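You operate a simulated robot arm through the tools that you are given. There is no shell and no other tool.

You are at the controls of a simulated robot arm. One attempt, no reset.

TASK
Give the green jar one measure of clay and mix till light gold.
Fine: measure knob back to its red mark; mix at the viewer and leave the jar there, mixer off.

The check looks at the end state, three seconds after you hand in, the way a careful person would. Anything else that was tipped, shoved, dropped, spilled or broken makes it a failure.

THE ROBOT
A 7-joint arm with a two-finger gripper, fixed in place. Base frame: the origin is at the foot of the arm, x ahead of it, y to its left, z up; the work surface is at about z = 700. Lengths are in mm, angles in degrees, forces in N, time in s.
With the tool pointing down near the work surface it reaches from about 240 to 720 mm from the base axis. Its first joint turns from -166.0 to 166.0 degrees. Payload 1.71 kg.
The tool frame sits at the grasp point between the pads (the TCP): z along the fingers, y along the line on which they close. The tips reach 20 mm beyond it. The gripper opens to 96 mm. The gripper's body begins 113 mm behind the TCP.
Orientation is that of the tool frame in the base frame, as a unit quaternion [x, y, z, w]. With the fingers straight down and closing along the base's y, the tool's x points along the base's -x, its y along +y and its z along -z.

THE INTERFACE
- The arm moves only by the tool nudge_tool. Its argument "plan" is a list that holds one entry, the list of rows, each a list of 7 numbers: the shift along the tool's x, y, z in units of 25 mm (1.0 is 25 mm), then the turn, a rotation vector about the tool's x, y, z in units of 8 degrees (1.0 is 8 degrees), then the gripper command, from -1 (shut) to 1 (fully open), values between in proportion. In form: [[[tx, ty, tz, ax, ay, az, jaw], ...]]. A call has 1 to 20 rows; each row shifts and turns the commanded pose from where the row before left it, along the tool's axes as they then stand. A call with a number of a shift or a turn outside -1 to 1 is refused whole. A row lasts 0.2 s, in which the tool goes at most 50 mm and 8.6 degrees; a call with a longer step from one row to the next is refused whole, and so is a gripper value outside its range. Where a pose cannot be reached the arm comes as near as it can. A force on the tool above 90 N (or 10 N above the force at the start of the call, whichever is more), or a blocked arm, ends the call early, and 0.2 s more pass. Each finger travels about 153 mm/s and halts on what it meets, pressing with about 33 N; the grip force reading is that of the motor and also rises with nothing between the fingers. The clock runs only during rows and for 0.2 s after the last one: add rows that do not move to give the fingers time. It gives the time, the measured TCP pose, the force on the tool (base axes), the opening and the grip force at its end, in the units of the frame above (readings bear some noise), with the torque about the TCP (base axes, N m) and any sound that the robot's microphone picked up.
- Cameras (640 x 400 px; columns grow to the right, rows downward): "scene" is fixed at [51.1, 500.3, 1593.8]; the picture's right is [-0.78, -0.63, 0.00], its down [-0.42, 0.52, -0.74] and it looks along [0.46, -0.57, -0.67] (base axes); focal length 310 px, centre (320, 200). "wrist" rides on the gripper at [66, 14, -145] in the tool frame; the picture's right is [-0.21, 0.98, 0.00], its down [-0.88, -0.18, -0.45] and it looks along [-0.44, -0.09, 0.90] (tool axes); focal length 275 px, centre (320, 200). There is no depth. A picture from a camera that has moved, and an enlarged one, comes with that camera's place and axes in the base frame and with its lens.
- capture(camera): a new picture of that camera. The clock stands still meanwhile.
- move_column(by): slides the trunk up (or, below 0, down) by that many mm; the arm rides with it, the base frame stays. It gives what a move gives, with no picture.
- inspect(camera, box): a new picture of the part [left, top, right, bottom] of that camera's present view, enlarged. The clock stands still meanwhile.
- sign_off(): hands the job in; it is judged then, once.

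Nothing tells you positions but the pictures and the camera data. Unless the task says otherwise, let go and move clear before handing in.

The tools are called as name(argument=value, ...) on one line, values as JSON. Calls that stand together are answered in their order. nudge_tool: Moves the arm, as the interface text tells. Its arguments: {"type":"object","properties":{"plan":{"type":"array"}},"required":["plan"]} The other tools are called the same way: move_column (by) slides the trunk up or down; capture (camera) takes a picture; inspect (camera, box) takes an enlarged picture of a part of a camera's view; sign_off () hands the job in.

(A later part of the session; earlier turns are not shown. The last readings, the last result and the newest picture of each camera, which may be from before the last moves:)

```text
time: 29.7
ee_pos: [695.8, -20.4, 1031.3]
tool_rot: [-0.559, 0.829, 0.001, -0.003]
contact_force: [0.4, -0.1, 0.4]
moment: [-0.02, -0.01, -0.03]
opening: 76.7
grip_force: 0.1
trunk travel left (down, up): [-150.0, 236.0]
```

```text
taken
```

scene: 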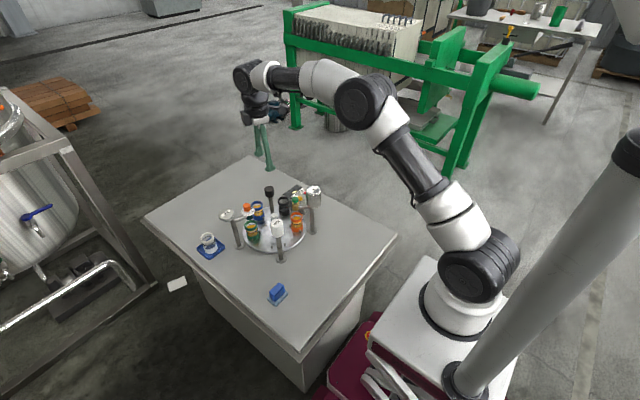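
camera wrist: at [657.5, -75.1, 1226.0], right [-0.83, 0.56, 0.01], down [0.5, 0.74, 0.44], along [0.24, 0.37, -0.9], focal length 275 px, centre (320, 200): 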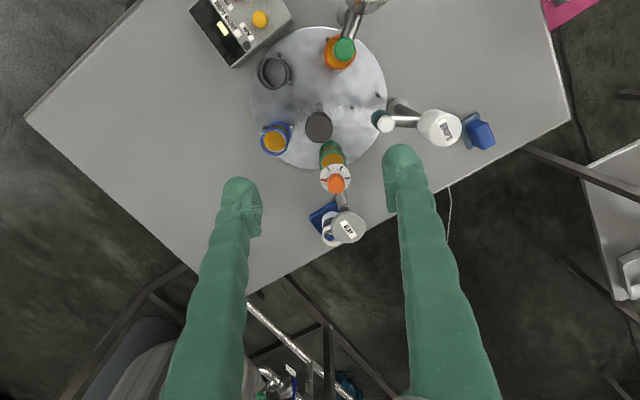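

The trunk is down 150 and the tool is at z≈1031. I'll move above the knob at (725.5,63), then test the wrist range by rotating toward a yaw of about -110° while still high.

nudge_tool(plan=[[[-0.885, 0.037, 0, 0, 0, 0, 0.6], [-0.885, 0.037, 0, 0, 0, 0, 0.6], [-0.885, 0.037, 0, 0, 0, 0, 0.6], [-0.885, 0.037, 0, 0, 0, 0, 0.6], [0, 0, 0, 0, 0, 1, 0.6], [0, 0, 0, 0, 0, 1, 0.6], [0, 0, 0, 0, 0, 1, 0.6], [0, 0, 0, 0, 0, 1, 0.6], [0, 0, 0, 0, 0, 1, 0.6], [0, 0, 0, 0, 0, 1, 0.6], [0, 0, 0, 0, 0, 1, 0.6], [0, 0, 0, 0, 0, 1, 0.6], [0, 0, 0, 0, 0, 1, 0.6], [0, 0, 0, 0, 0, 1, 0.6], [0, 0, 0, 0, 0, 1, 0.6], [0, 0, 0, 0, 0, 1, 0.6], [0, 0, 0, 0, 0, 1, 0.6], [0, 0, 0, 0, 0, 1, 0.6], [0, 0, 0, 0, 0, 1, 0.6], [0, 0, 0, 0, 0, 0, 0.6]]])

```text
time: 30.6
ee_pos: [707.0, 50.5, 1048.7]
tool_rot: [-0.558, 0.829, -0.004, 0.006]
contact_force: [-0.9, -0.5, 1.3]
moment: [0.06, -0.15, -0.02]
opening: 77.0
grip_force: 0.1
trunk travel left (down, up): [-150.0, 236.0]
stopped in row 4: the arm was blocked; the commanded pose is now the measured one
```

Blocked by reach again: about 709 mm at this relative height, against 723 mm lower down. So I'll drop to around z≈900 and tilt the tool slightly outward at the knob. First I'll back off a little and rotate the wrist to test its range.

nudge_tool(plan=[[[0.22, 0.56, 0.9, 0, 0, 0, 0.6], [0, 0, 0, 0, 0, 1, 0.6], [0, 0, 0, 0, 0, 1, 0.6], [0, 0, 0, 0, 0, 1, 0.6], [0, 0, 0, 0, 0, 1, 0.6], [0, 0, 0, 0, 0, 1, 0.6], [0, 0, 0, 0, 0, 1, 0.6], [0, 0, 0, 0, 0, 1, 0.6], [0, 0, 0, 0, 0, 1, 0.6], [0, 0, 0, 0, 0, 1, 0.6], [0, 0, 0, 0, 0, 1, 0.6], [0, 0, 0, 0, 0, 1, 0.6], [0, 0, 0, 0, 0, 1, 0.6], [0, 0, 0, 0, 0, 1, 0.6], [0, 0, 0, 0, 0, 1, 0.6], [0, 0, 0, 0, 0, 1, 0.6], [0, 0, 0, 0, 0, 1, 0.6], [0, 0, 0, 0, 0, 1, 0.6], [0, 0, 0, 0, 0, 1, 0.6], [0, 0, 0, 0, 0, 0, 0.6]]])

nudge_tool(plan=[[[0, 0, 0, 0, 0, 1, 0.6], [0, 0, 0, 0, 0, 1, 0.6], [0, 0, 0, 0, 0, 1, 0.6], [0, 0, 0, 0, 0, 1, 0.6], [0, 0, 0, 0, 0, 0, 0.6]]])

```text
time: 34.8
ee_pos: [695.0, 51.5, 1021.8]
tool_rot: [0.616, 0.788, 0.002, 0.003]
contact_force: [-0.3, 0.0, 1.4]
moment: [0.02, -0.04, -0.03]
opening: 76.6
grip_force: 0.0
trunk travel left (down, up): [-150.0, 236.0]
```

```text
time: 36.0
ee_pos: [693.9, 50.1, 1021.4]
tool_rot: [0.809, 0.588, 0.003, 0.002]
contact_force: [0.3, -1.1, 0.8]
moment: [0.01, 0.0, -0.03]
opening: 76.8
grip_force: 0.1
trunk travel left (down, up): [-150.0, 236.0]
```

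The wrist reaches yaw -108° fine. I'll return to yaw -48°, go down to z≈940 near the knob, and tilt the tips outward about 3.5°. Then I'll look.

nudge_tool(plan=[[[0, 0, 0, 0, 0, -1, 0.6], [0, 0, 0, 0, 0, -1, 0.6], [0, 0, 0, 0, 0, -1, 0.6], [0, 0, 0, 0, 0, -1, 0.6], [0, 0, 0, 0, 0, -1, 0.6], [0, 0, 0, 0, 0, -1, 0.6], [0, 0, 0, 0, 0, -1, 0.6], [0, 0, 0, 0, 0, -0.5, 0.6], [-0.06, 0.23, 0.81, 0, 0, 0, 0.6], [-0.06, 0.23, 0.81, 0, 0, 0, 0.6], [-0.06, 0.23, 0.81, 0, 0, 0, 0.6], [-0.06, 0.23, 0.81, 0, 0, 0, 0.6], [0, 0, 0, -0.325, -0.293, 0, 0.3], [0, 0, 0, 0, 0, 0, 0.3]]])

capture(camera="wrist")

capture(camera="scene")

```text
time: 39.0
ee_pos: [718.3, 61.8, 940.9]
tool_rot: [0.406, 0.913, 0.014, 0.031]
contact_force: [0.1, -0.7, -0.7]
moment: [0.0, 0.02, 0.01]
opening: 62.2
grip_force: 0.0
trunk travel left (down, up): [-150.0, 236.0]
```

```text
taken
camera wrist: at [673.7, 120.0, 1082.9], right [0.86, 0.5, 0.06], down [0.42, -0.77, 0.47], along [0.28, -0.38, -0.88], focal length 275 px, centre (320, 200)
```

wrist: 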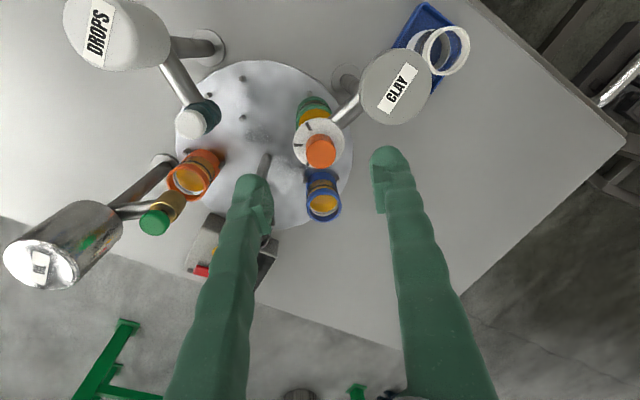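

```text
taken
```

scene: 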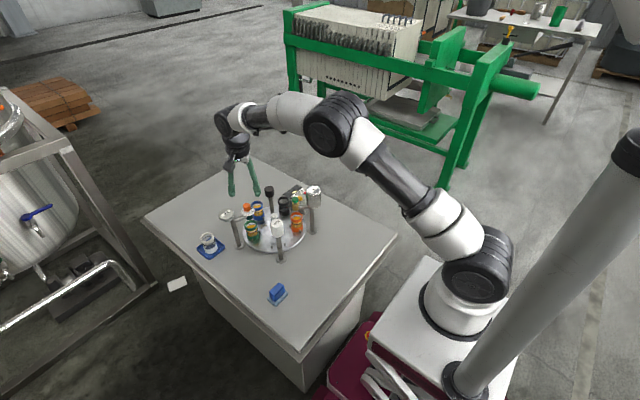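

inspect(camera="wrist", box=[270, 90, 390, 200])

```text
3.64 times, centred on (330, 145) of wrist
camera zoom: at [673.7, 120.0, 1082.9], right [0.86, 0.5, 0.06], down [0.42, -0.77, 0.47], along [0.28, -0.38, -0.88], focal length 1001 px, centre (284, 400)
```

zoom: 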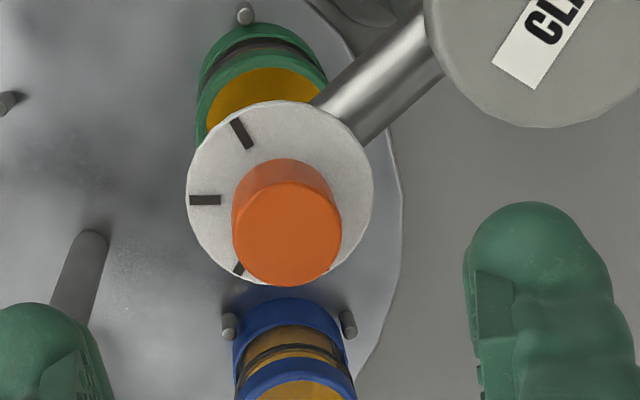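

The knob centre is at about (722,63), with its top at z≈870. I'll narrow the opening to about 48 mm and descend to just above the knob for a check.

nudge_tool(plan=[[[0.07, 0, 0.64, 0, 0, 0, 0], [0, 0, 0.64, 0, 0, 0, 0], [0, 0, 0.6, 0, 0, 0, 0], [0, 0, 0, 0, 0, 0, 0], [0, 0, 0, 0, 0, 0, 0]]])

capture(camera="wrist")

inspect(camera="scene", box=[215, 170, 285, 230])

```text
time: 40.2
ee_pos: [720.0, 63.4, 893.0]
tool_rot: [0.406, 0.913, 0.014, 0.031]
contact_force: [-0.6, 0.0, -0.3]
moment: [-0.02, 0.02, 0.0]
opening: 48.1
grip_force: 0.3
trunk travel left (down, up): [-150.0, 236.0]
```

```text
taken
camera wrist: at [675.2, 122.2, 1035.7], right [0.86, 0.5, 0.06], down [0.42, -0.77, 0.47], along [0.28, -0.38, -0.88], focal length 275 px, centre (320, 200)
```

wrist: 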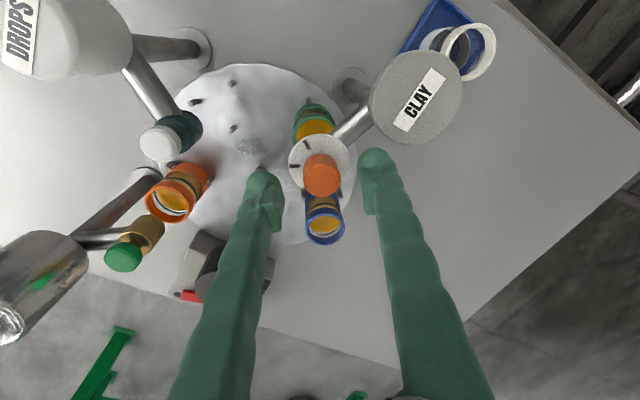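

```text
6.67 times, centred on (250, 200) of scene
camera zoom: at [51.1, 500.3, 1593.8], right [-0.78, -0.63, 0.0], down [-0.42, 0.52, -0.74], along [0.46, -0.57, -0.67], focal length 2063 px, centre (787, 200)
```

zoom: 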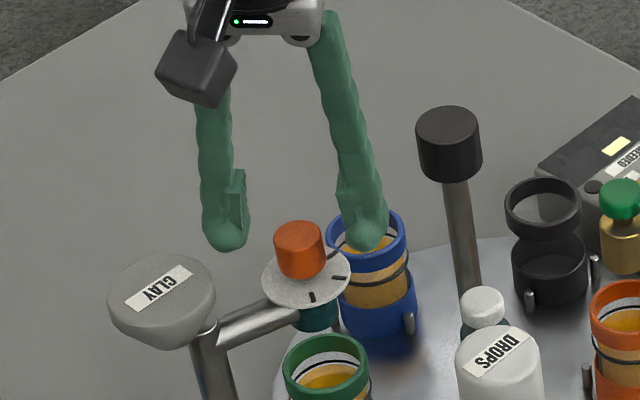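

inspect(camera="wrist", box=[240, 100, 400, 240])

```text
2.86 times, centred on (320, 170) of wrist
camera zoom: at [675.2, 122.2, 1035.7], right [0.86, 0.5, 0.06], down [0.42, -0.77, 0.47], along [0.28, -0.38, -0.88], focal length 786 px, centre (320, 286)
```

zoom: 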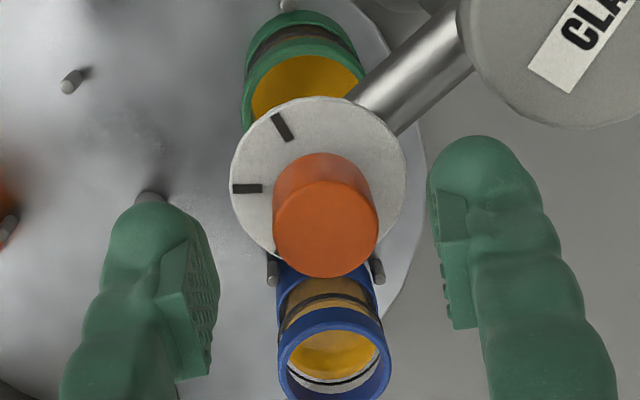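

The alignment is within about 1.5 mm. I'll descend 25 mm so the tips are at about z=848, above the dial face, and check before closing.

nudge_tool(plan=[[[-0.03, 0.035, 0.4, 0, 0, 0, 0], [0, 0, 0.3, 0, 0, 0, 0], [0, 0, 0.3, 0, 0, 0, 0], [0, 0, 0, 0, 0, 0, 0]]])

inspect(camera="wrist", box=[240, 100, 400, 240])

inspect(camera="scene", box=[225, 185, 275, 225])

```text
time: 41.2
ee_pos: [722.1, 62.8, 868.9]
tool_rot: [0.406, 0.913, 0.015, 0.031]
contact_force: [0.6, 0.2, -0.2]
moment: [-0.01, -0.01, -0.01]
opening: 48.1
grip_force: 0.1
trunk travel left (down, up): [-150.0, 236.0]
```

```text
2.86 times, centred on (320, 170) of wrist
camera zoom: at [677.8, 121.2, 1010.7], right [0.86, 0.5, 0.06], down [0.42, -0.77, 0.47], along [0.28, -0.38, -0.88], focal length 786 px, centre (320, 286)
```

zoom: 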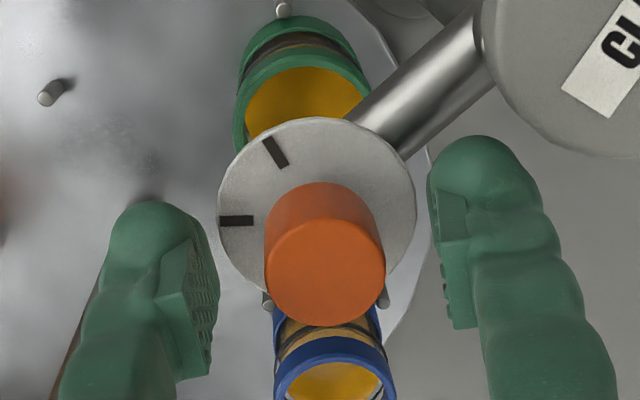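

```text
10.00 times, centred on (250, 205) of scene
camera zoom: at [51.1, 500.3, 1593.8], right [-0.78, -0.63, 0.0], down [-0.42, 0.52, -0.74], along [0.46, -0.57, -0.67], focal length 3095 px, centre (1020, 150)
```

zoom: 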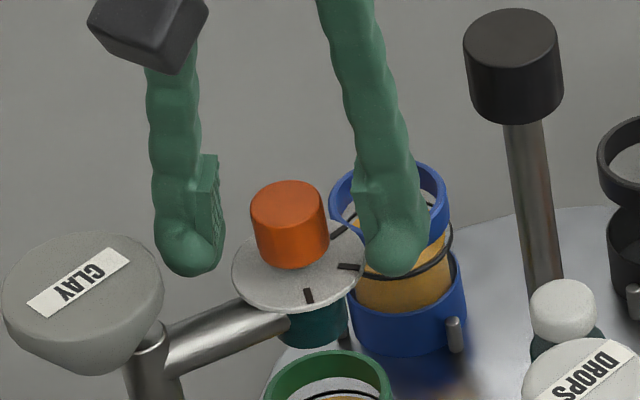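

The fingers straddle the knob and clear the head. I'll make a small 2 mm correction and then close on the knob.

nudge_tool(plan=[[[-0.08, 0.04, 0, 0, 0, 0, 0], [0, 0, 0, 0, 0, 0, -0.3], [0, 0, 0, 0, 0, 0, -1], [0, 0, 0, 0, 0, 0, -1], [0, 0, 0, 0, 0, 0, -1]]])

inspect(camera="wrist", box=[240, 100, 400, 240])

```text
time: 42.4
ee_pos: [724.6, 61.9, 867.5]
tool_rot: [0.406, 0.913, 0.013, 0.03]
contact_force: [-4.0, -3.4, -8.1]
moment: [0.06, 0.55, -0.03]
opening: 21.2
grip_force: 34.9
trunk travel left (down, up): [-150.0, 236.0]
```

```text
2.86 times, centred on (320, 170) of wrist
camera zoom: at [680.0, 120.7, 1009.9], right [0.86, 0.5, 0.06], down [0.42, -0.77, 0.47], along [0.28, -0.39, -0.88], focal length 786 px, centre (320, 286)
```

zoom: 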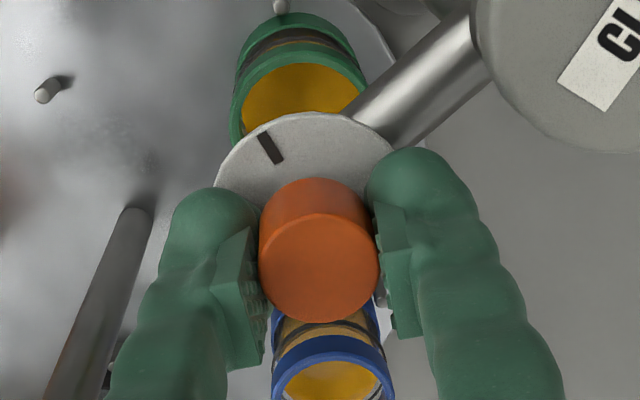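

The knob is gripped at about 21 mm. I'll turn it clockwise 60° slowly, listening for sounds.

nudge_tool(plan=[[[0, 0, 0, 0, 0, 0.5, -1], [0, 0, 0, 0, 0, 0.5, -1], [0, 0, 0, 0, 0, 0.5, -1], [0, 0, 0, 0, 0, 0.5, -1], [0, 0, 0, 0, 0, 0.5, -1], [0, 0, 0, 0, 0, 0.5, -1], [0, 0, 0, 0, 0, 0, -1]]])

inspect(camera="wrist", box=[240, 100, 400, 240])

inspect(camera="scene", box=[225, 185, 275, 235])

```text
time: 44.0
ee_pos: [723.9, 62.6, 867.8]
tool_rot: [0.589, 0.808, 0.021, 0.027]
contact_force: [-9.0, -10.6, -13.8]
moment: [-0.08, 0.2, -0.13]
opening: 21.0
grip_force: 34.9
trunk travel left (down, up): [-150.0, 236.0]
```

```text
2.86 times, centred on (320, 170) of wrist
camera zoom: at [705.8, 128.5, 1012.0], right [0.99, 0.1, 0.07], down [0.06, -0.89, 0.45], along [0.1, -0.44, -0.89], focal length 786 px, centre (320, 286)
```

zoom: 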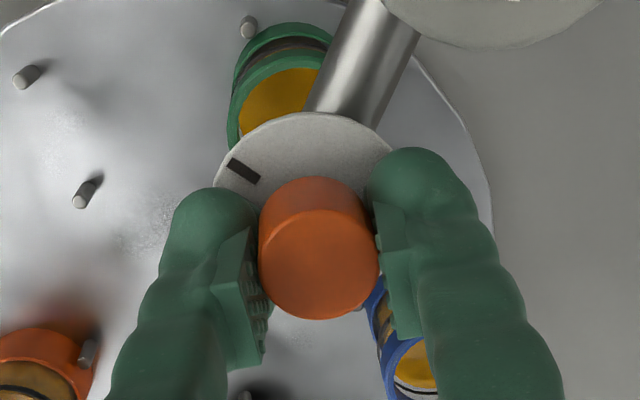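

```text
8.00 times, centred on (250, 210) of scene
camera zoom: at [51.1, 500.3, 1593.8], right [-0.78, -0.63, 0.0], down [-0.42, 0.52, -0.74], along [0.46, -0.57, -0.67], focal length 2476 px, centre (880, 120)
```

zoom: 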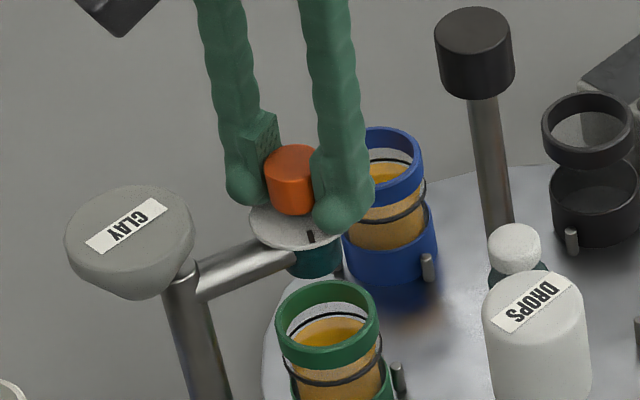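

About 24° done with no sound yet. I'll continue the remaining 36° to the first tick.

nudge_tool(plan=[[[0, 0, 0.02, 0, 0, 0.5, -1], [0, 0, 0, 0, 0, 0.5, -1], [0, 0, 0, 0, 0, 0.5, -1], [0, 0, 0, 0, 0, 0.5, -1], [0, 0, 0, 0, 0, 0.5, -1], [0, 0, 0, 0, 0, 0.5, -1], [0, 0, 0, 0, 0, 0.5, -1], [0, 0, 0, 0, 0, 0.5, -1], [0, 0, 0, 0, 0, 0.25, -1], [0, 0, 0, 0, 0, 0, -1]]])

inspect(camera="wrist", box=[240, 80, 400, 240])

inspect(camera="scene", box=[225, 185, 275, 235])

```text
time: 46.2
ee_pos: [720.7, 60.6, 867.6]
tool_rot: [0.798, 0.602, 0.026, 0.02]
contact_force: [-21.8, -15.9, -5.3]
moment: [-0.53, 0.34, 0.05]
opening: 20.8
grip_force: 34.5
trunk travel left (down, up): [-150.0, 236.0]
```

```text
2.50 times, centred on (320, 160) of wrist
camera zoom: at [742.7, 120.8, 1015.0], right [0.88, -0.47, 0.06], down [-0.45, -0.79, 0.42], along [-0.15, -0.39, -0.91], focal length 688 px, centre (320, 300)
```

zoom: 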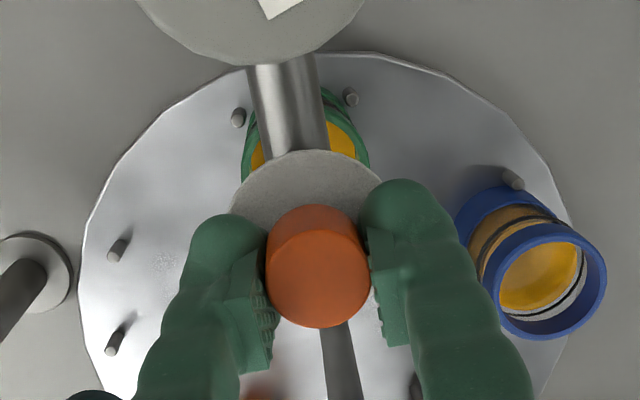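

```text
8.00 times, centred on (250, 210) of scene
camera zoom: at [51.1, 500.3, 1593.8], right [-0.78, -0.63, 0.0], down [-0.42, 0.52, -0.74], along [0.46, -0.57, -0.67], focal length 2476 px, centre (880, 120)
```

zoom: 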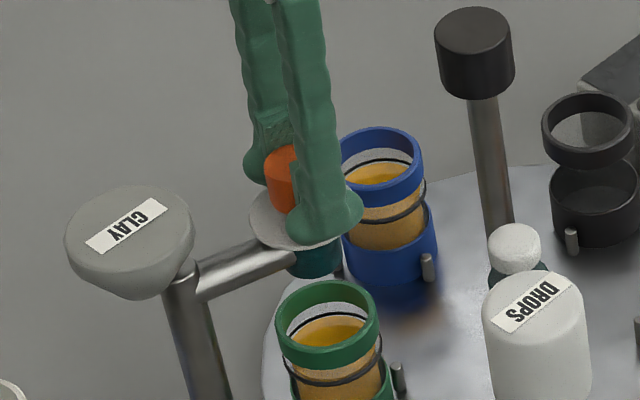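

The tool has turned 58° and there is still no sound. I'll relieve the side load, release gently, rise, and shift so the camera looks down on the dial from the -y side to see where the pointer is.

nudge_tool(plan=[[[-0.055, -0.047, 0, 0, 0, 0, -1], [0, 0, 0, 0, 0, 0, -0.4], [0, 0, 0, 0, 0, 0, 0], [0, 0, 0, 0, 0, 0, 0], [0, 0, -0.6, 0, 0, 0, 0], [0, 0, -1, 0, 0, 0, 0], [0, 0, -1, 0, 0, 0, 0], [0, 0, -1, 0, 0, 0, 0], [0, 0, -1, 0, 0, 0, 0], [-0.8, 0.05, -0.4, 0, 0, 0, 0], [-0.8, 0.05, 0, 0, 0, 0, 0], [-0.8, 0.05, 0, 0, 0, 0, 0], [-0.8, 0.05, 0, 0, 0, 0, 0], [0, 0, 0, 0, 0, 0, 0]]])

capture(camera="wrist")

inspect(camera="scene", box=[225, 185, 275, 235])

```text
time: 49.2
ee_pos: [695.6, -15.9, 990.1]
tool_rot: [0.797, 0.602, 0.028, 0.021]
contact_force: [-0.1, 0.0, -0.3]
moment: [-0.03, 0.01, 0.0]
opening: 48.2
grip_force: 0.0
trunk travel left (down, up): [-150.0, 236.0]
```

```text
taken
camera wrist: at [716.7, 43.3, 1137.8], right [0.88, -0.47, 0.06], down [-0.45, -0.79, 0.41], along [-0.15, -0.39, -0.91], focal length 275 px, centre (320, 200)
```

wrist: 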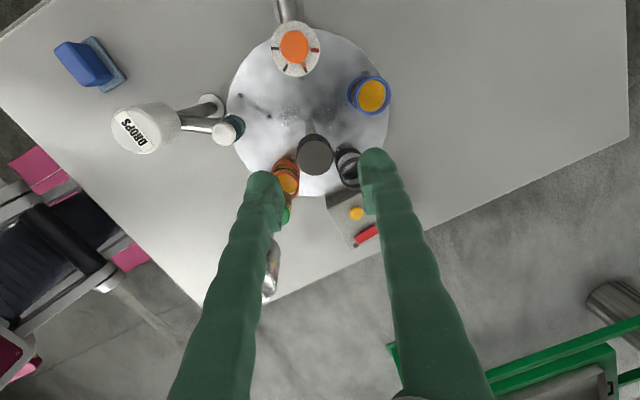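

```text
8.00 times, centred on (250, 210) of scene
camera zoom: at [51.1, 500.3, 1593.8], right [-0.78, -0.63, 0.0], down [-0.42, 0.52, -0.74], along [0.46, -0.57, -0.67], focal length 2476 px, centre (880, 120)
```

zoom: 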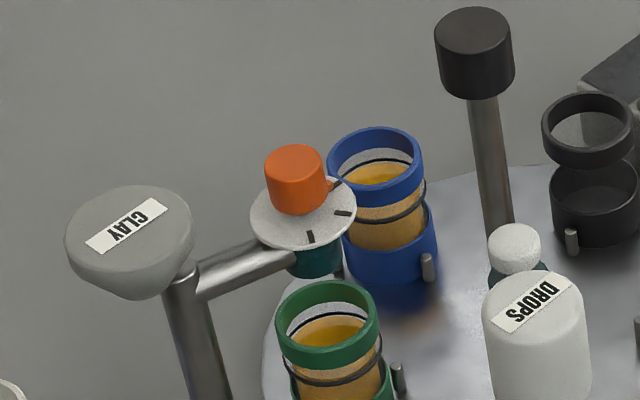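

inspect(camera="wrist", box=[260, 10, 330, 80])

inspect(camera="scene", box=[232, 195, 268, 222])

inspect(camera="scene", box=[236, 215, 272, 245])

```text
5.71 times, centred on (295, 45) of wrist
camera zoom: at [716.7, 43.3, 1137.8], right [0.88, -0.47, 0.06], down [-0.45, -0.79, 0.41], along [-0.15, -0.39, -0.91], focal length 1573 px, centre (463, 1086)
```

zoom: 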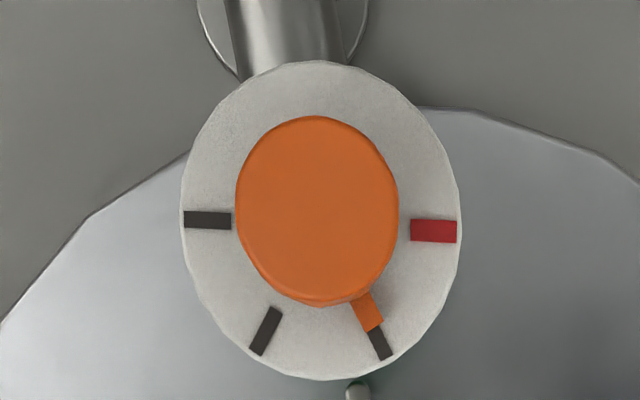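

```text
14.81 times, centred on (250, 208) of scene
camera zoom: at [51.1, 500.3, 1593.8], right [-0.78, -0.63, 0.0], down [-0.42, 0.52, -0.74], along [0.46, -0.57, -0.67], focal length 4585 px, centre (1357, 74)
```

zoom: 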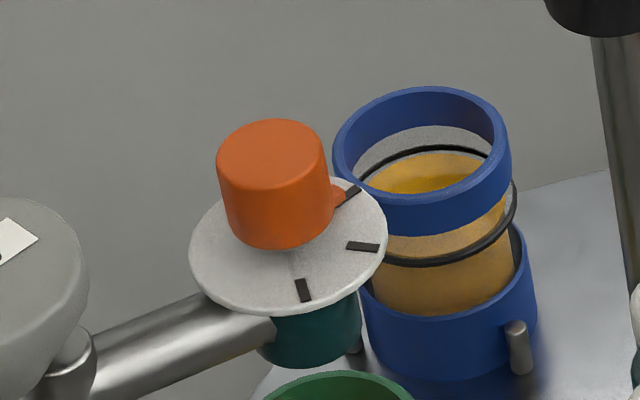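

```text
13.33 times, centred on (254, 230) of scene
camera zoom: at [51.1, 500.3, 1593.8], right [-0.78, -0.63, 0.0], down [-0.42, 0.52, -0.74], along [0.46, -0.57, -0.67], focal length 4126 px, centre (1200, -200)
```

zoom: 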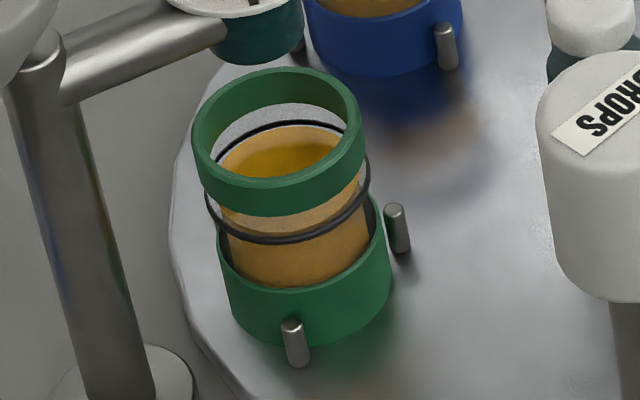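

The pointer now sits on the first black tick. I'll compare the green jar's contents with the earlier view in the same crop.

inspect(camera="scene", box=[225, 195, 275, 240])

inspect(camera="wrist", box=[250, 0, 400, 220])

```text
8.89 times, centred on (250, 218) of scene
camera zoom: at [51.1, 500.3, 1593.8], right [-0.78, -0.63, 0.0], down [-0.42, 0.52, -0.74], along [0.46, -0.57, -0.67], focal length 2751 px, centre (942, 44)
```

zoom: 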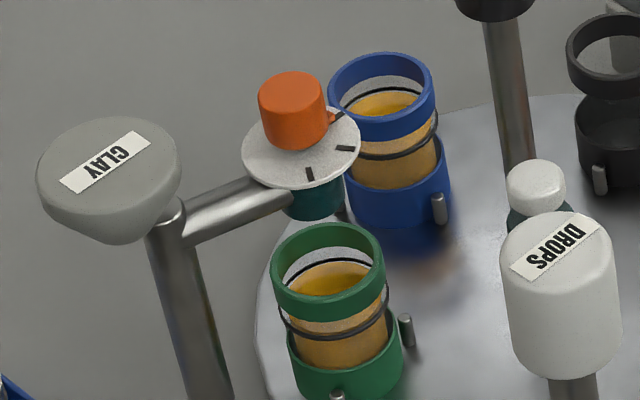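

```text
1.82 times, centred on (325, 110) of wrist
camera zoom: at [716.7, 43.3, 1137.8], right [0.88, -0.47, 0.06], down [-0.45, -0.79, 0.41], along [-0.15, -0.39, -0.91], focal length 500 px, centre (311, 364)
```

zoom: 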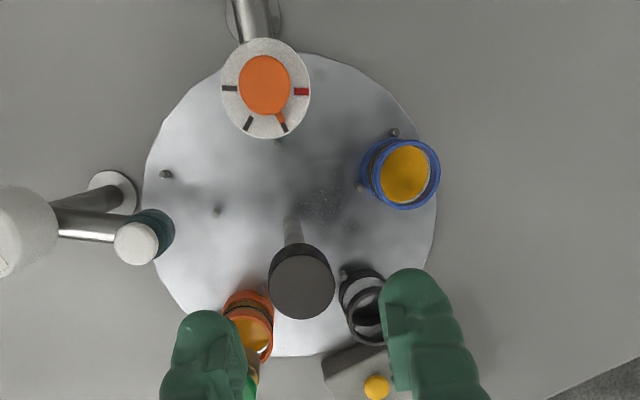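

No clear change yet, so the measure may drop when the knob returns to red. I'll go back over the knob and check alignment before regrasping.

nudge_tool(plan=[[[0.8, -0.05, 0.1, 0, 0, 0, 0], [0.8, -0.05, 0.1, 0, 0, 0, 0], [0.8, -0.05, 0.1, 0, 0, 0, 0], [0.8, -0.05, 0.1, 0, 0, 0, 0], [0, 0, 0.9, 0, 0, 0, 0], [0, 0, 0.9, 0, 0, 0, 0], [0, 0, 0.9, 0, 0, 0, 0], [0, 0, 0.9, 0, 0, 0, 0], [0, 0, 0, 0, 0, 0, 0]]])

inspect(camera="wrist", box=[240, 100, 400, 240])

```text
time: 51.2
ee_pos: [719.4, 62.1, 893.5]
tool_rot: [0.798, 0.602, 0.028, 0.022]
contact_force: [0.2, -1.0, -0.2]
moment: [-0.01, -0.02, 0.0]
opening: 48.2
grip_force: 0.0
trunk travel left (down, up): [-150.0, 236.0]
```

```text
2.86 times, centred on (320, 170) of wrist
camera zoom: at [740.5, 120.7, 1041.0], right [0.88, -0.47, 0.06], down [-0.45, -0.79, 0.41], along [-0.15, -0.39, -0.91], focal length 786 px, centre (320, 286)
```

zoom: 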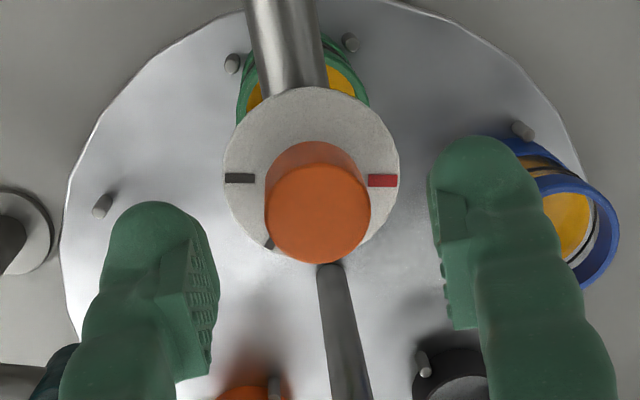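

nudge_tool(plan=[[[0.08, -0.02, 0.4, 0, 0, 0, 0], [0, 0, 0.3, 0, 0, 0, 0], [0, 0, 0.32, 0, 0, 0, 0], [0, 0, 0, 0, 0, 0, 0]]])

inspect(camera="wrist", box=[240, 100, 400, 240])

```text
time: 52.2
ee_pos: [720.4, 62.4, 867.4]
tool_rot: [0.797, 0.602, 0.028, 0.02]
contact_force: [-0.2, -0.5, 0.0]
moment: [0.0, -0.02, 0.0]
opening: 48.1
grip_force: 0.1
trunk travel left (down, up): [-150.0, 236.0]
```

```text
2.86 times, centred on (320, 170) of wrist
camera zoom: at [741.4, 123.3, 1014.0], right [0.88, -0.47, 0.06], down [-0.45, -0.79, 0.42], along [-0.15, -0.39, -0.91], focal length 786 px, centre (320, 286)
```

zoom: 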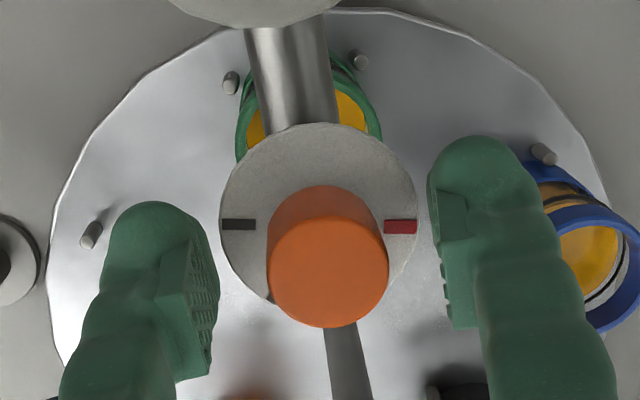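

Aligned again. I'll close and turn back counter-clockwise to the red mark.

nudge_tool(plan=[[[0, 0.05, 0, 0, 0, 0, 0], [0, 0, 0, 0, 0, 0, -0.3], [0, 0, 0, 0, 0, 0, -1], [0, 0, 0, 0, 0, 0, -1], [0, 0, 0, 0, 0, -0.5, -1], [0, 0, 0, 0, 0, -0.5, -1], [0, 0, 0, 0, 0, -0.5, -1], [0, 0, 0, 0, 0, -0.5, -1], [0, 0, 0, 0, 0, -0.5, -1], [0, 0, 0, 0, 0, -0.5, -1], [0, 0, 0, 0, 0, -0.5, -1], [0, 0, 0, 0, 0, -0.5, -1], [0, 0, 0, 0, 0, -0.5, -1], [0, 0, 0, 0, 0, -0.5, -1], [0, 0, 0, 0, 0, -0.5, -1], [0, 0, 0, 0, 0, -0.5, -1], [0, 0, 0, 0, 0, -0.5, -1], [0, 0, 0, 0, 0, -0.5, -1], [0, 0, 0, 0, 0, 0, -1]]])

inspect(camera="wrist", box=[240, 100, 400, 240])

inspect(camera="scene", box=[225, 195, 275, 240])

```text
time: 56.2
ee_pos: [722.2, 63.8, 867.8]
tool_rot: [0.421, 0.906, 0.014, 0.031]
contact_force: [-10.9, 10.5, 2.2]
moment: [0.62, 1.32, -0.84]
opening: 20.5
grip_force: 35.3
trunk travel left (down, up): [-150.0, 236.0]
```

```text
2.86 times, centred on (320, 170) of wrist
camera zoom: at [679.7, 124.0, 1009.8], right [0.88, 0.47, 0.06], down [0.39, -0.79, 0.47], along [0.27, -0.39, -0.88], focal length 786 px, centre (320, 286)
```

zoom: 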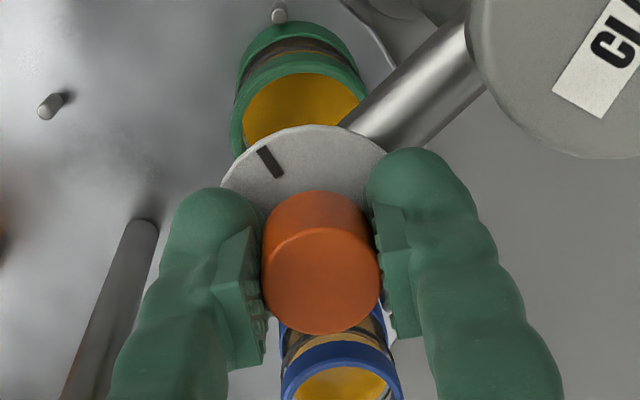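

```text
8.89 times, centred on (250, 218) of scene
camera zoom: at [51.1, 500.3, 1593.8], right [-0.78, -0.63, 0.0], down [-0.42, 0.52, -0.74], along [0.46, -0.57, -0.67], focal length 2751 px, centre (942, 44)
```

zoom: 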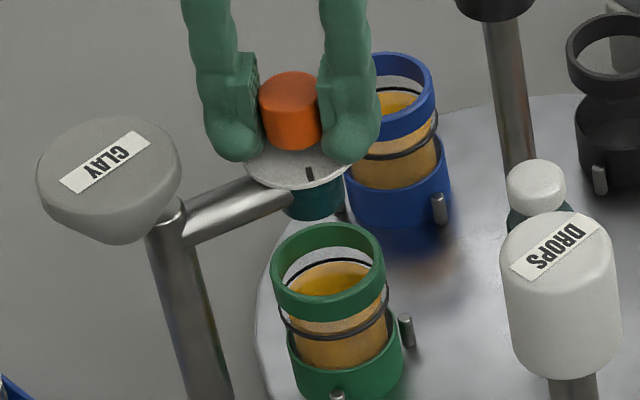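

The torque rose to 0.84 N·m near the end, so the knob seems to have met its stop at red. I'll release, rise and view the pointer and the jar.

nudge_tool(plan=[[[0, 0, 0, 0, 0, 0.06, -1], [0, 0, 0, 0, 0, 0, -0.4], [0, 0, 0, 0, 0, 0, 0], [0, 0, 0, 0, 0, 0, 0], [0, 0, -0.6, 0, 0, 0, 0], [0, 0, -1, 0, 0, 0, 0], [0, 0, -1, 0, 0, 0, 0], [0, 0, -1, 0, 0, 0, 0], [0, 0, -1, 0, 0, 0, 0], [-0.757, -0.634, -0.2, 0, 0, 0, 0], [-0.757, -0.634, -0.2, 0, 0, 0, 0], [-0.757, -0.634, -0.2, 0, 0, 0, 0], [0, 0, 0, 0, 0, 0, 0]]])

capture(camera="wrist")

inspect(camera="scene", box=[225, 195, 275, 240])

```text
time: 57.5
ee_pos: [702.2, 63.7, 889.9]
tool_rot: [0.426, 0.904, 0.014, 0.029]
contact_force: [-0.3, 0.6, 2.0]
moment: [-0.12, 0.07, 0.0]
opening: 50.3
grip_force: 2.2
trunk travel left (down, up): [-150.0, 236.0]
stopped in row 6: the force on the tool passed its limit at 109 N (the readings are from after the stop); the commanded pose is now the measured one
```

```text
taken
camera wrist: at [661.6, 123.6, 1032.4], right [0.88, 0.46, 0.06], down [0.39, -0.79, 0.47], along [0.26, -0.39, -0.88], focal length 275 px, centre (320, 200)
```

wrist: 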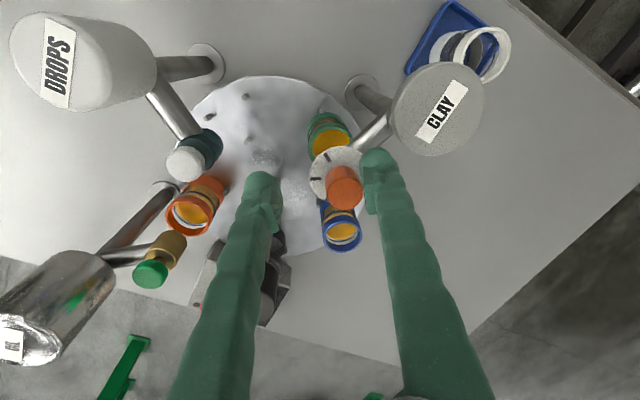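

```text
8.89 times, centred on (250, 218) of scene
camera zoom: at [51.1, 500.3, 1593.8], right [-0.78, -0.63, 0.0], down [-0.42, 0.52, -0.74], along [0.46, -0.57, -0.67], focal length 2751 px, centre (942, 44)
```

zoom: 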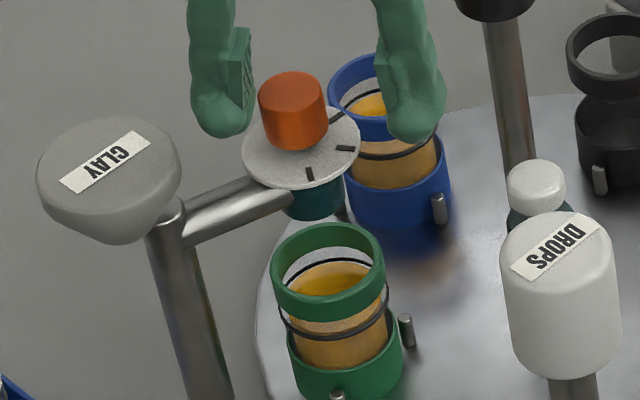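

A force spike stopped the rise. The tool drifted about 20 mm inward, and a finger probably brushed the knob. The dispenser looks unmoved. I'll rise in small steps first and check.

nudge_tool(plan=[[[0, 0, -0.2, 0, 0, 0, 0], [0, 0, -0.3, 0, 0, 0, 0], [0, 0, -0.4, 0, 0, 0, 0], [0, 0, -0.5, 0, 0, 0, 0], [0, 0, 0, 0, 0, 0, 0]]])

capture(camera="wrist")

capture(camera="scene")

```text
time: 58.7
ee_pos: [701.8, 62.8, 922.2]
tool_rot: [0.427, 0.904, 0.015, 0.031]
contact_force: [-0.6, 0.3, 0.7]
moment: [0.0, -0.09, -0.04]
opening: 48.2
grip_force: 0.1
trunk travel left (down, up): [-150.0, 236.0]
```

```text
taken
camera wrist: at [660.2, 123.0, 1065.9], right [0.88, 0.46, 0.06], down [0.38, -0.79, 0.47], along [0.27, -0.39, -0.88], focal length 275 px, centre (320, 200)
```

wrist: 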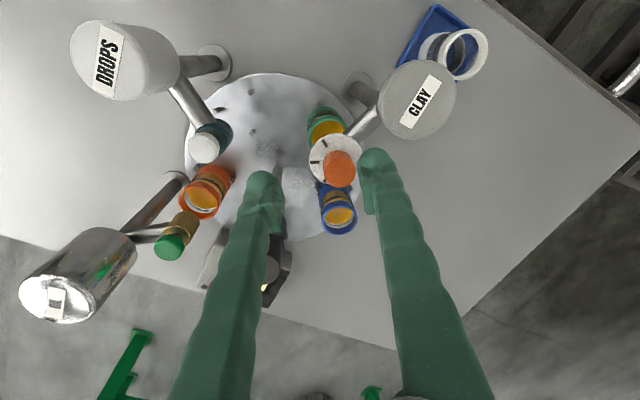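

```text
taken
```

scene: 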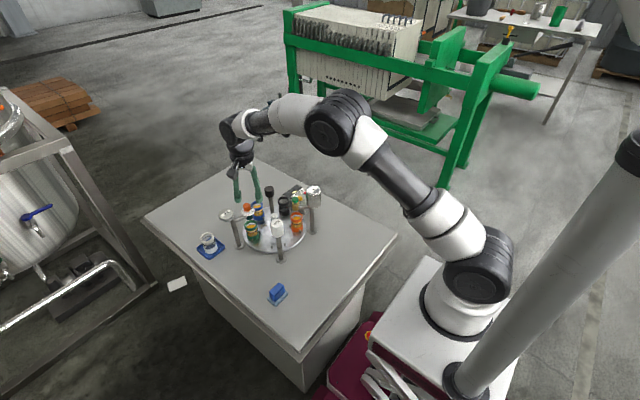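

nudge_tool(plan=[[[0, 0, -0.8, 0, 0, 0, 0], [0, 0, -0.8, 0, 0, 0, 0], [0, 0, -0.8, 0, 0, 0, 0], [-0.6, -0.3, -0.2, 0, 0, 0, 0], [-0.6, -0.3, 0, 0, 0, 0, 0], [-0.6, -0.3, 0, 0, 0, 0, 0], [-0.6, -0.3, 0, 0, 0, 0, 0], [0, 0, 0, 0, 0, 0, 0]]])

capture(camera="wrist")

```text
time: 60.5
ee_pos: [712.4, -2.5, 986.4]
tool_rot: [0.426, 0.904, 0.014, 0.03]
contact_force: [0.3, -0.2, 0.4]
moment: [0.03, 0.01, -0.03]
opening: 48.1
grip_force: 0.1
trunk travel left (down, up): [-150.0, 236.0]
```

```text
taken
camera wrist: at [671.8, 57.3, 1129.7], right [0.88, 0.46, 0.06], down [0.39, -0.79, 0.47], along [0.26, -0.39, -0.88], focal length 275 px, centre (320, 200)
```

wrist: 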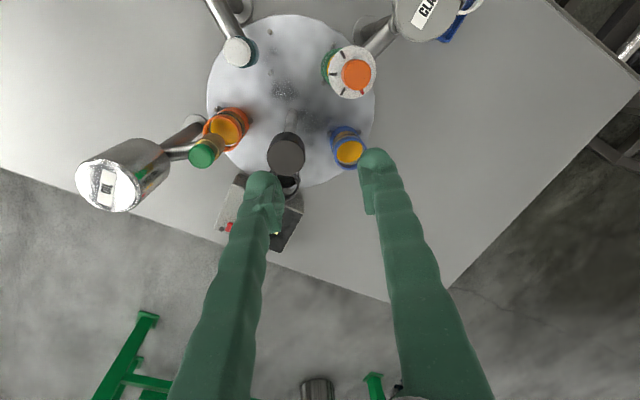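

inspect(camera="wrist", box=[315, 35, 385, 105])

inspect(camera="scene", box=[220, 175, 330, 265])

```text
5.71 times, centred on (350, 70) of wrist
camera zoom: at [671.8, 57.3, 1129.7], right [0.88, 0.46, 0.06], down [0.39, -0.79, 0.47], along [0.26, -0.39, -0.88], focal length 1573 px, centre (149, 943)
```

zoom: 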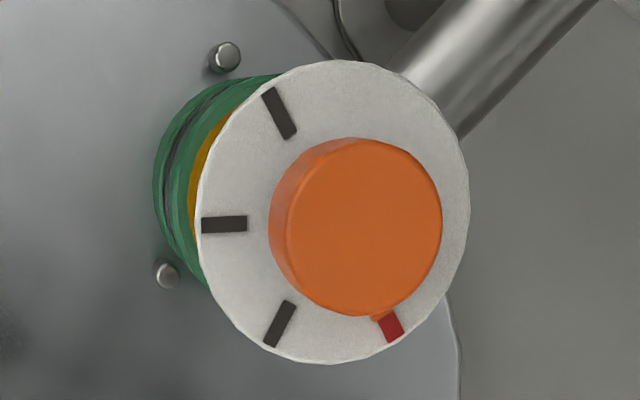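

```text
4.44 times, centred on (275, 220) of scene
camera zoom: at [51.1, 500.3, 1593.8], right [-0.78, -0.63, 0.0], down [-0.42, 0.52, -0.74], along [0.46, -0.57, -0.67], focal length 1376 px, centre (520, 111)
```

zoom: 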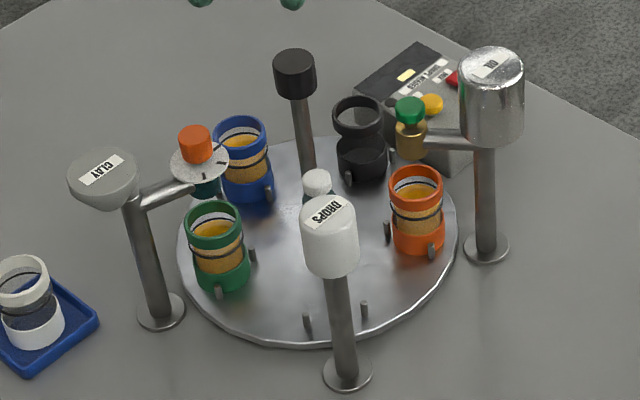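

The pointer is back on the red mark. Now I'll look closely at the green jar's contents against the others to see whether clay was given.

inspect(camera="scene", box=[240, 218, 266, 242])

inspect(camera="scene", box=[284, 208, 316, 236])

inspect(camera="scene", box=[246, 198, 278, 226])

```text
16.00 times, centred on (253, 230) of scene
camera zoom: at [51.1, 500.3, 1593.8], right [-0.78, -0.63, 0.0], down [-0.42, 0.52, -0.74], along [0.46, -0.57, -0.67], focal length 4952 px, centre (1392, -280)
```

zoom: 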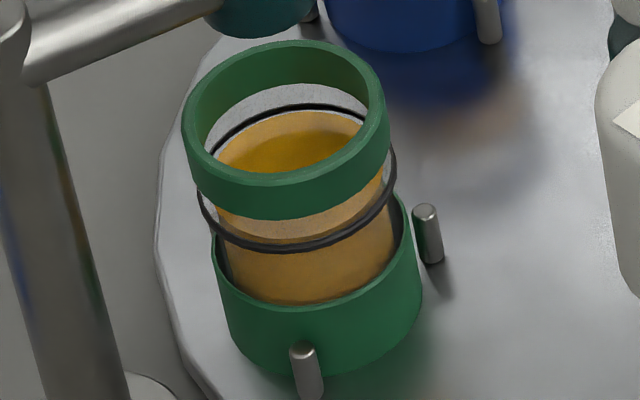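

```text
14.29 times, centred on (300, 222) of scene
camera zoom: at [51.1, 500.3, 1593.8], right [-0.78, -0.63, 0.0], down [-0.42, 0.52, -0.74], along [0.46, -0.57, -0.67], focal length 4421 px, centre (606, -114)
```

zoom: 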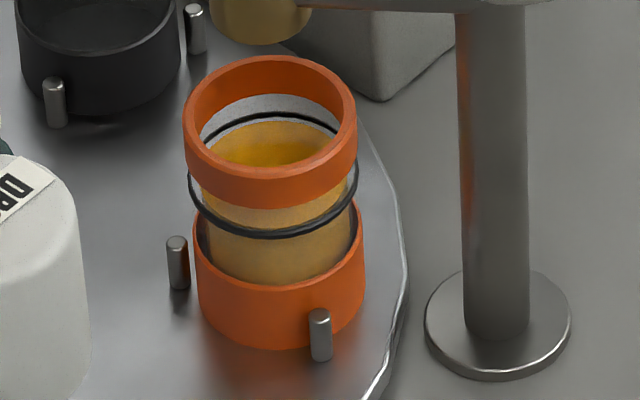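

```text
14.29 times, centred on (262, 212) of scene
camera zoom: at [51.1, 500.3, 1593.8], right [-0.78, -0.63, 0.0], down [-0.42, 0.52, -0.74], along [0.46, -0.57, -0.67], focal length 4421 px, centre (1149, 29)
```

zoom: 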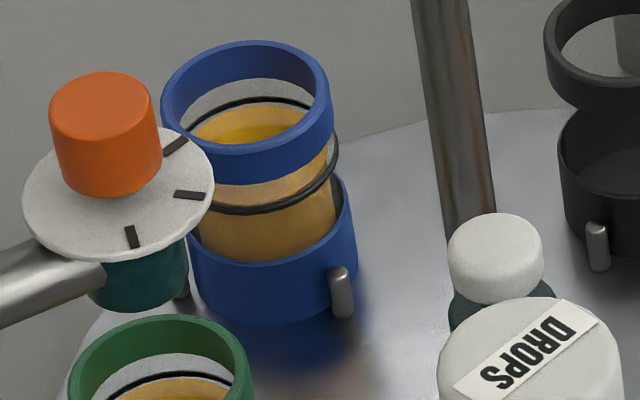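

The level and colour look about the same as before, so I need a closer view into the green jar. I'll remove the tilt, rotate back and place the camera on the near side to look under the dial.

nudge_tool(plan=[[[0.74, -0.28, 0, 0, 0, 0, 0], [0.74, -0.28, 0, 0, 0, 0, 0], [0.74, -0.28, 0, 0, 0, 0, 0], [0.74, -0.28, 0, 0, 0, 0, 0], [0.74, -0.28, 0, 0, 0, 0, 0], [0, 0, 0, 0.383, 0.32, 0, 0], [0, 0, 0, 0, 0, -1, 0.5], [0, 0, 0, 0, 0, -1, 0.5], [0, 0, 0, 0, 0, -1, 0.5], [0, 0, 0, 0, 0, -1, 0.5], [0, 0, 0, 0, 0, -1, 0.5], [0, 0, 0, 0, 0, -1, 1], [0, 0, 0.5, 0, 0, -0.3, 1], [0, 0, 0.5, 0, 0, 0, 1], [0, 0, 0.5, 0, 0, 0, 1], [0, 0, 0, 0, 0, 0, 1]]])

capture(camera="wrist")

```text
time: 63.9
ee_pos: [626.3, 49.1, 943.8]
tool_rot: [0.001, 1.0, 0.0, -0.002]
contact_force: [0.3, 0.8, 0.2]
moment: [0.03, 0.0, 0.01]
opening: 95.9
grip_force: 0.0
trunk travel left (down, up): [-150.0, 236.0]
```

```text
taken
camera wrist: at [560.6, 62.7, 1089.7], right [0.21, 0.98, 0.0], down [0.88, -0.19, 0.44], along [0.43, -0.09, -0.9], focal length 275 px, centre (320, 200)
```

wrist: 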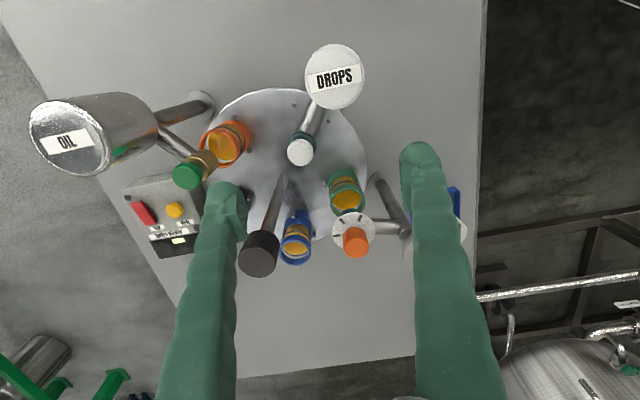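

inspect(camera="wrist", box=[265, 160, 385, 270])

inspect(camera="wrist", box=[325, 165, 370, 215])

inspect(camera="wrist", box=[275, 200, 325, 270])

inspect(camera="wrist", box=[195, 110, 265, 180])

```text
3.64 times, centred on (325, 215) of wrist
camera zoom: at [560.6, 62.7, 1089.7], right [0.21, 0.98, 0.0], down [0.88, -0.19, 0.44], along [0.43, -0.09, -0.9], focal length 1001 px, centre (302, 146)
```

zoom: 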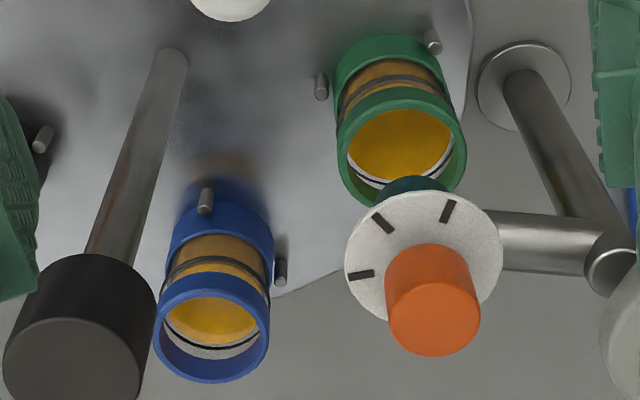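

```text
8.00 times, centred on (348, 190) of wrist
camera zoom: at [560.6, 62.7, 1089.7], right [0.21, 0.98, 0.0], down [0.88, -0.19, 0.44], along [0.43, -0.09, -0.9], focal length 2202 px, centre (100, 280)
```

zoom: 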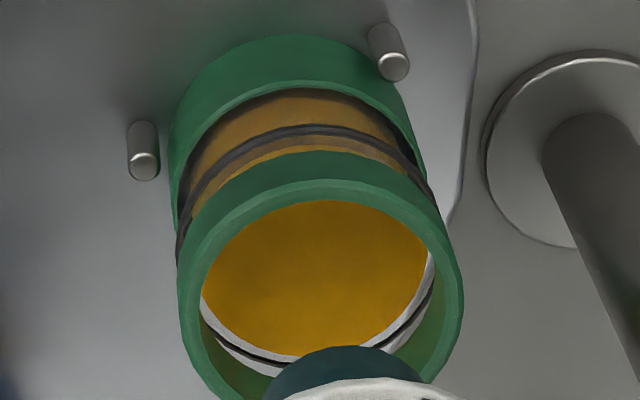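

```text
5.71 times, centred on (300, 235) of wrist
camera zoom: at [560.6, 62.7, 1089.7], right [0.21, 0.98, 0.0], down [0.88, -0.19, 0.44], along [0.43, -0.09, -0.9], focal length 1573 px, centre (434, 0)
```

zoom: 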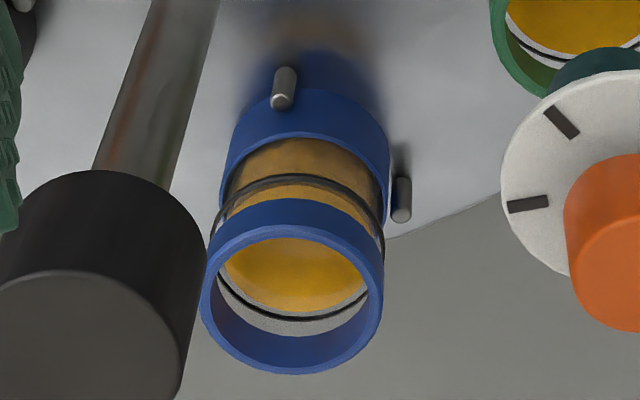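

```text
5.71 times, centred on (230, 145) of wrist
camera zoom: at [560.6, 62.7, 1089.7], right [0.21, 0.98, 0.0], down [0.88, -0.19, 0.44], along [0.43, -0.09, -0.9], focal length 1573 px, centre (834, 514)
```

zoom: 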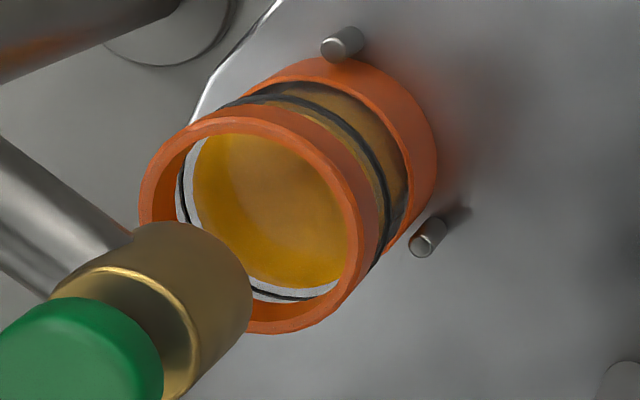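

The contents don't show clearly whether clay went in, but mixing will tell, since bleaching clay should lighten the oil. I'll return the turntable by -144°, starting the grip at yaw +68°.

nudge_tool(plan=[[[-0.907, -0.893, -0.4, 0, 0, 0, 1], [-0.907, -0.893, -0.4, 0, 0, 0, 1], [-0.907, -0.893, -0.4, 0, 0, 0, 1], [0, 0, 0, 0, 0, -1, 1], [0, 0, 0, 0, 0, -1, 1], [0, 0, 0, 0, 0, -1, 1], [0, 0, 0, 0, 0, -1, 1], [0, 0, 0, 0, 0, -1, 1], [0, 0, 0, 0, 0, -1, 1], [0, 0, 0, 0, 0, -1, 1], [0, 0, 0, 0, 0, -1, 1], [0, 0, 0, 0, 0, -0.5, 1], [0, 0, 0, 0, 0, 0, 1]]])

capture(camera="wrist")

```text
time: 66.7
ee_pos: [694.5, -19.4, 973.3]
tool_rot: [-0.559, 0.829, 0.001, -0.002]
contact_force: [0.7, -0.2, 0.1]
moment: [0.03, 0.0, 0.0]
opening: 96.2
grip_force: 0.0
trunk travel left (down, up): [-150.0, 236.0]
```

```text
taken
camera wrist: at [656.9, -74.9, 1118.8], right [-0.83, 0.56, 0.0], down [0.5, 0.74, 0.44], along [0.24, 0.37, -0.9], focal length 275 px, centre (320, 200)
```

wrist: 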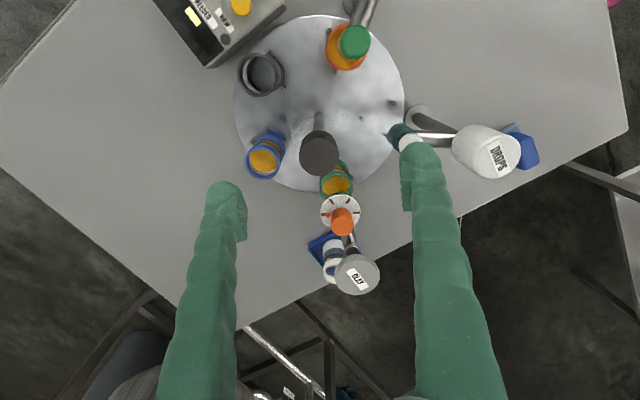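

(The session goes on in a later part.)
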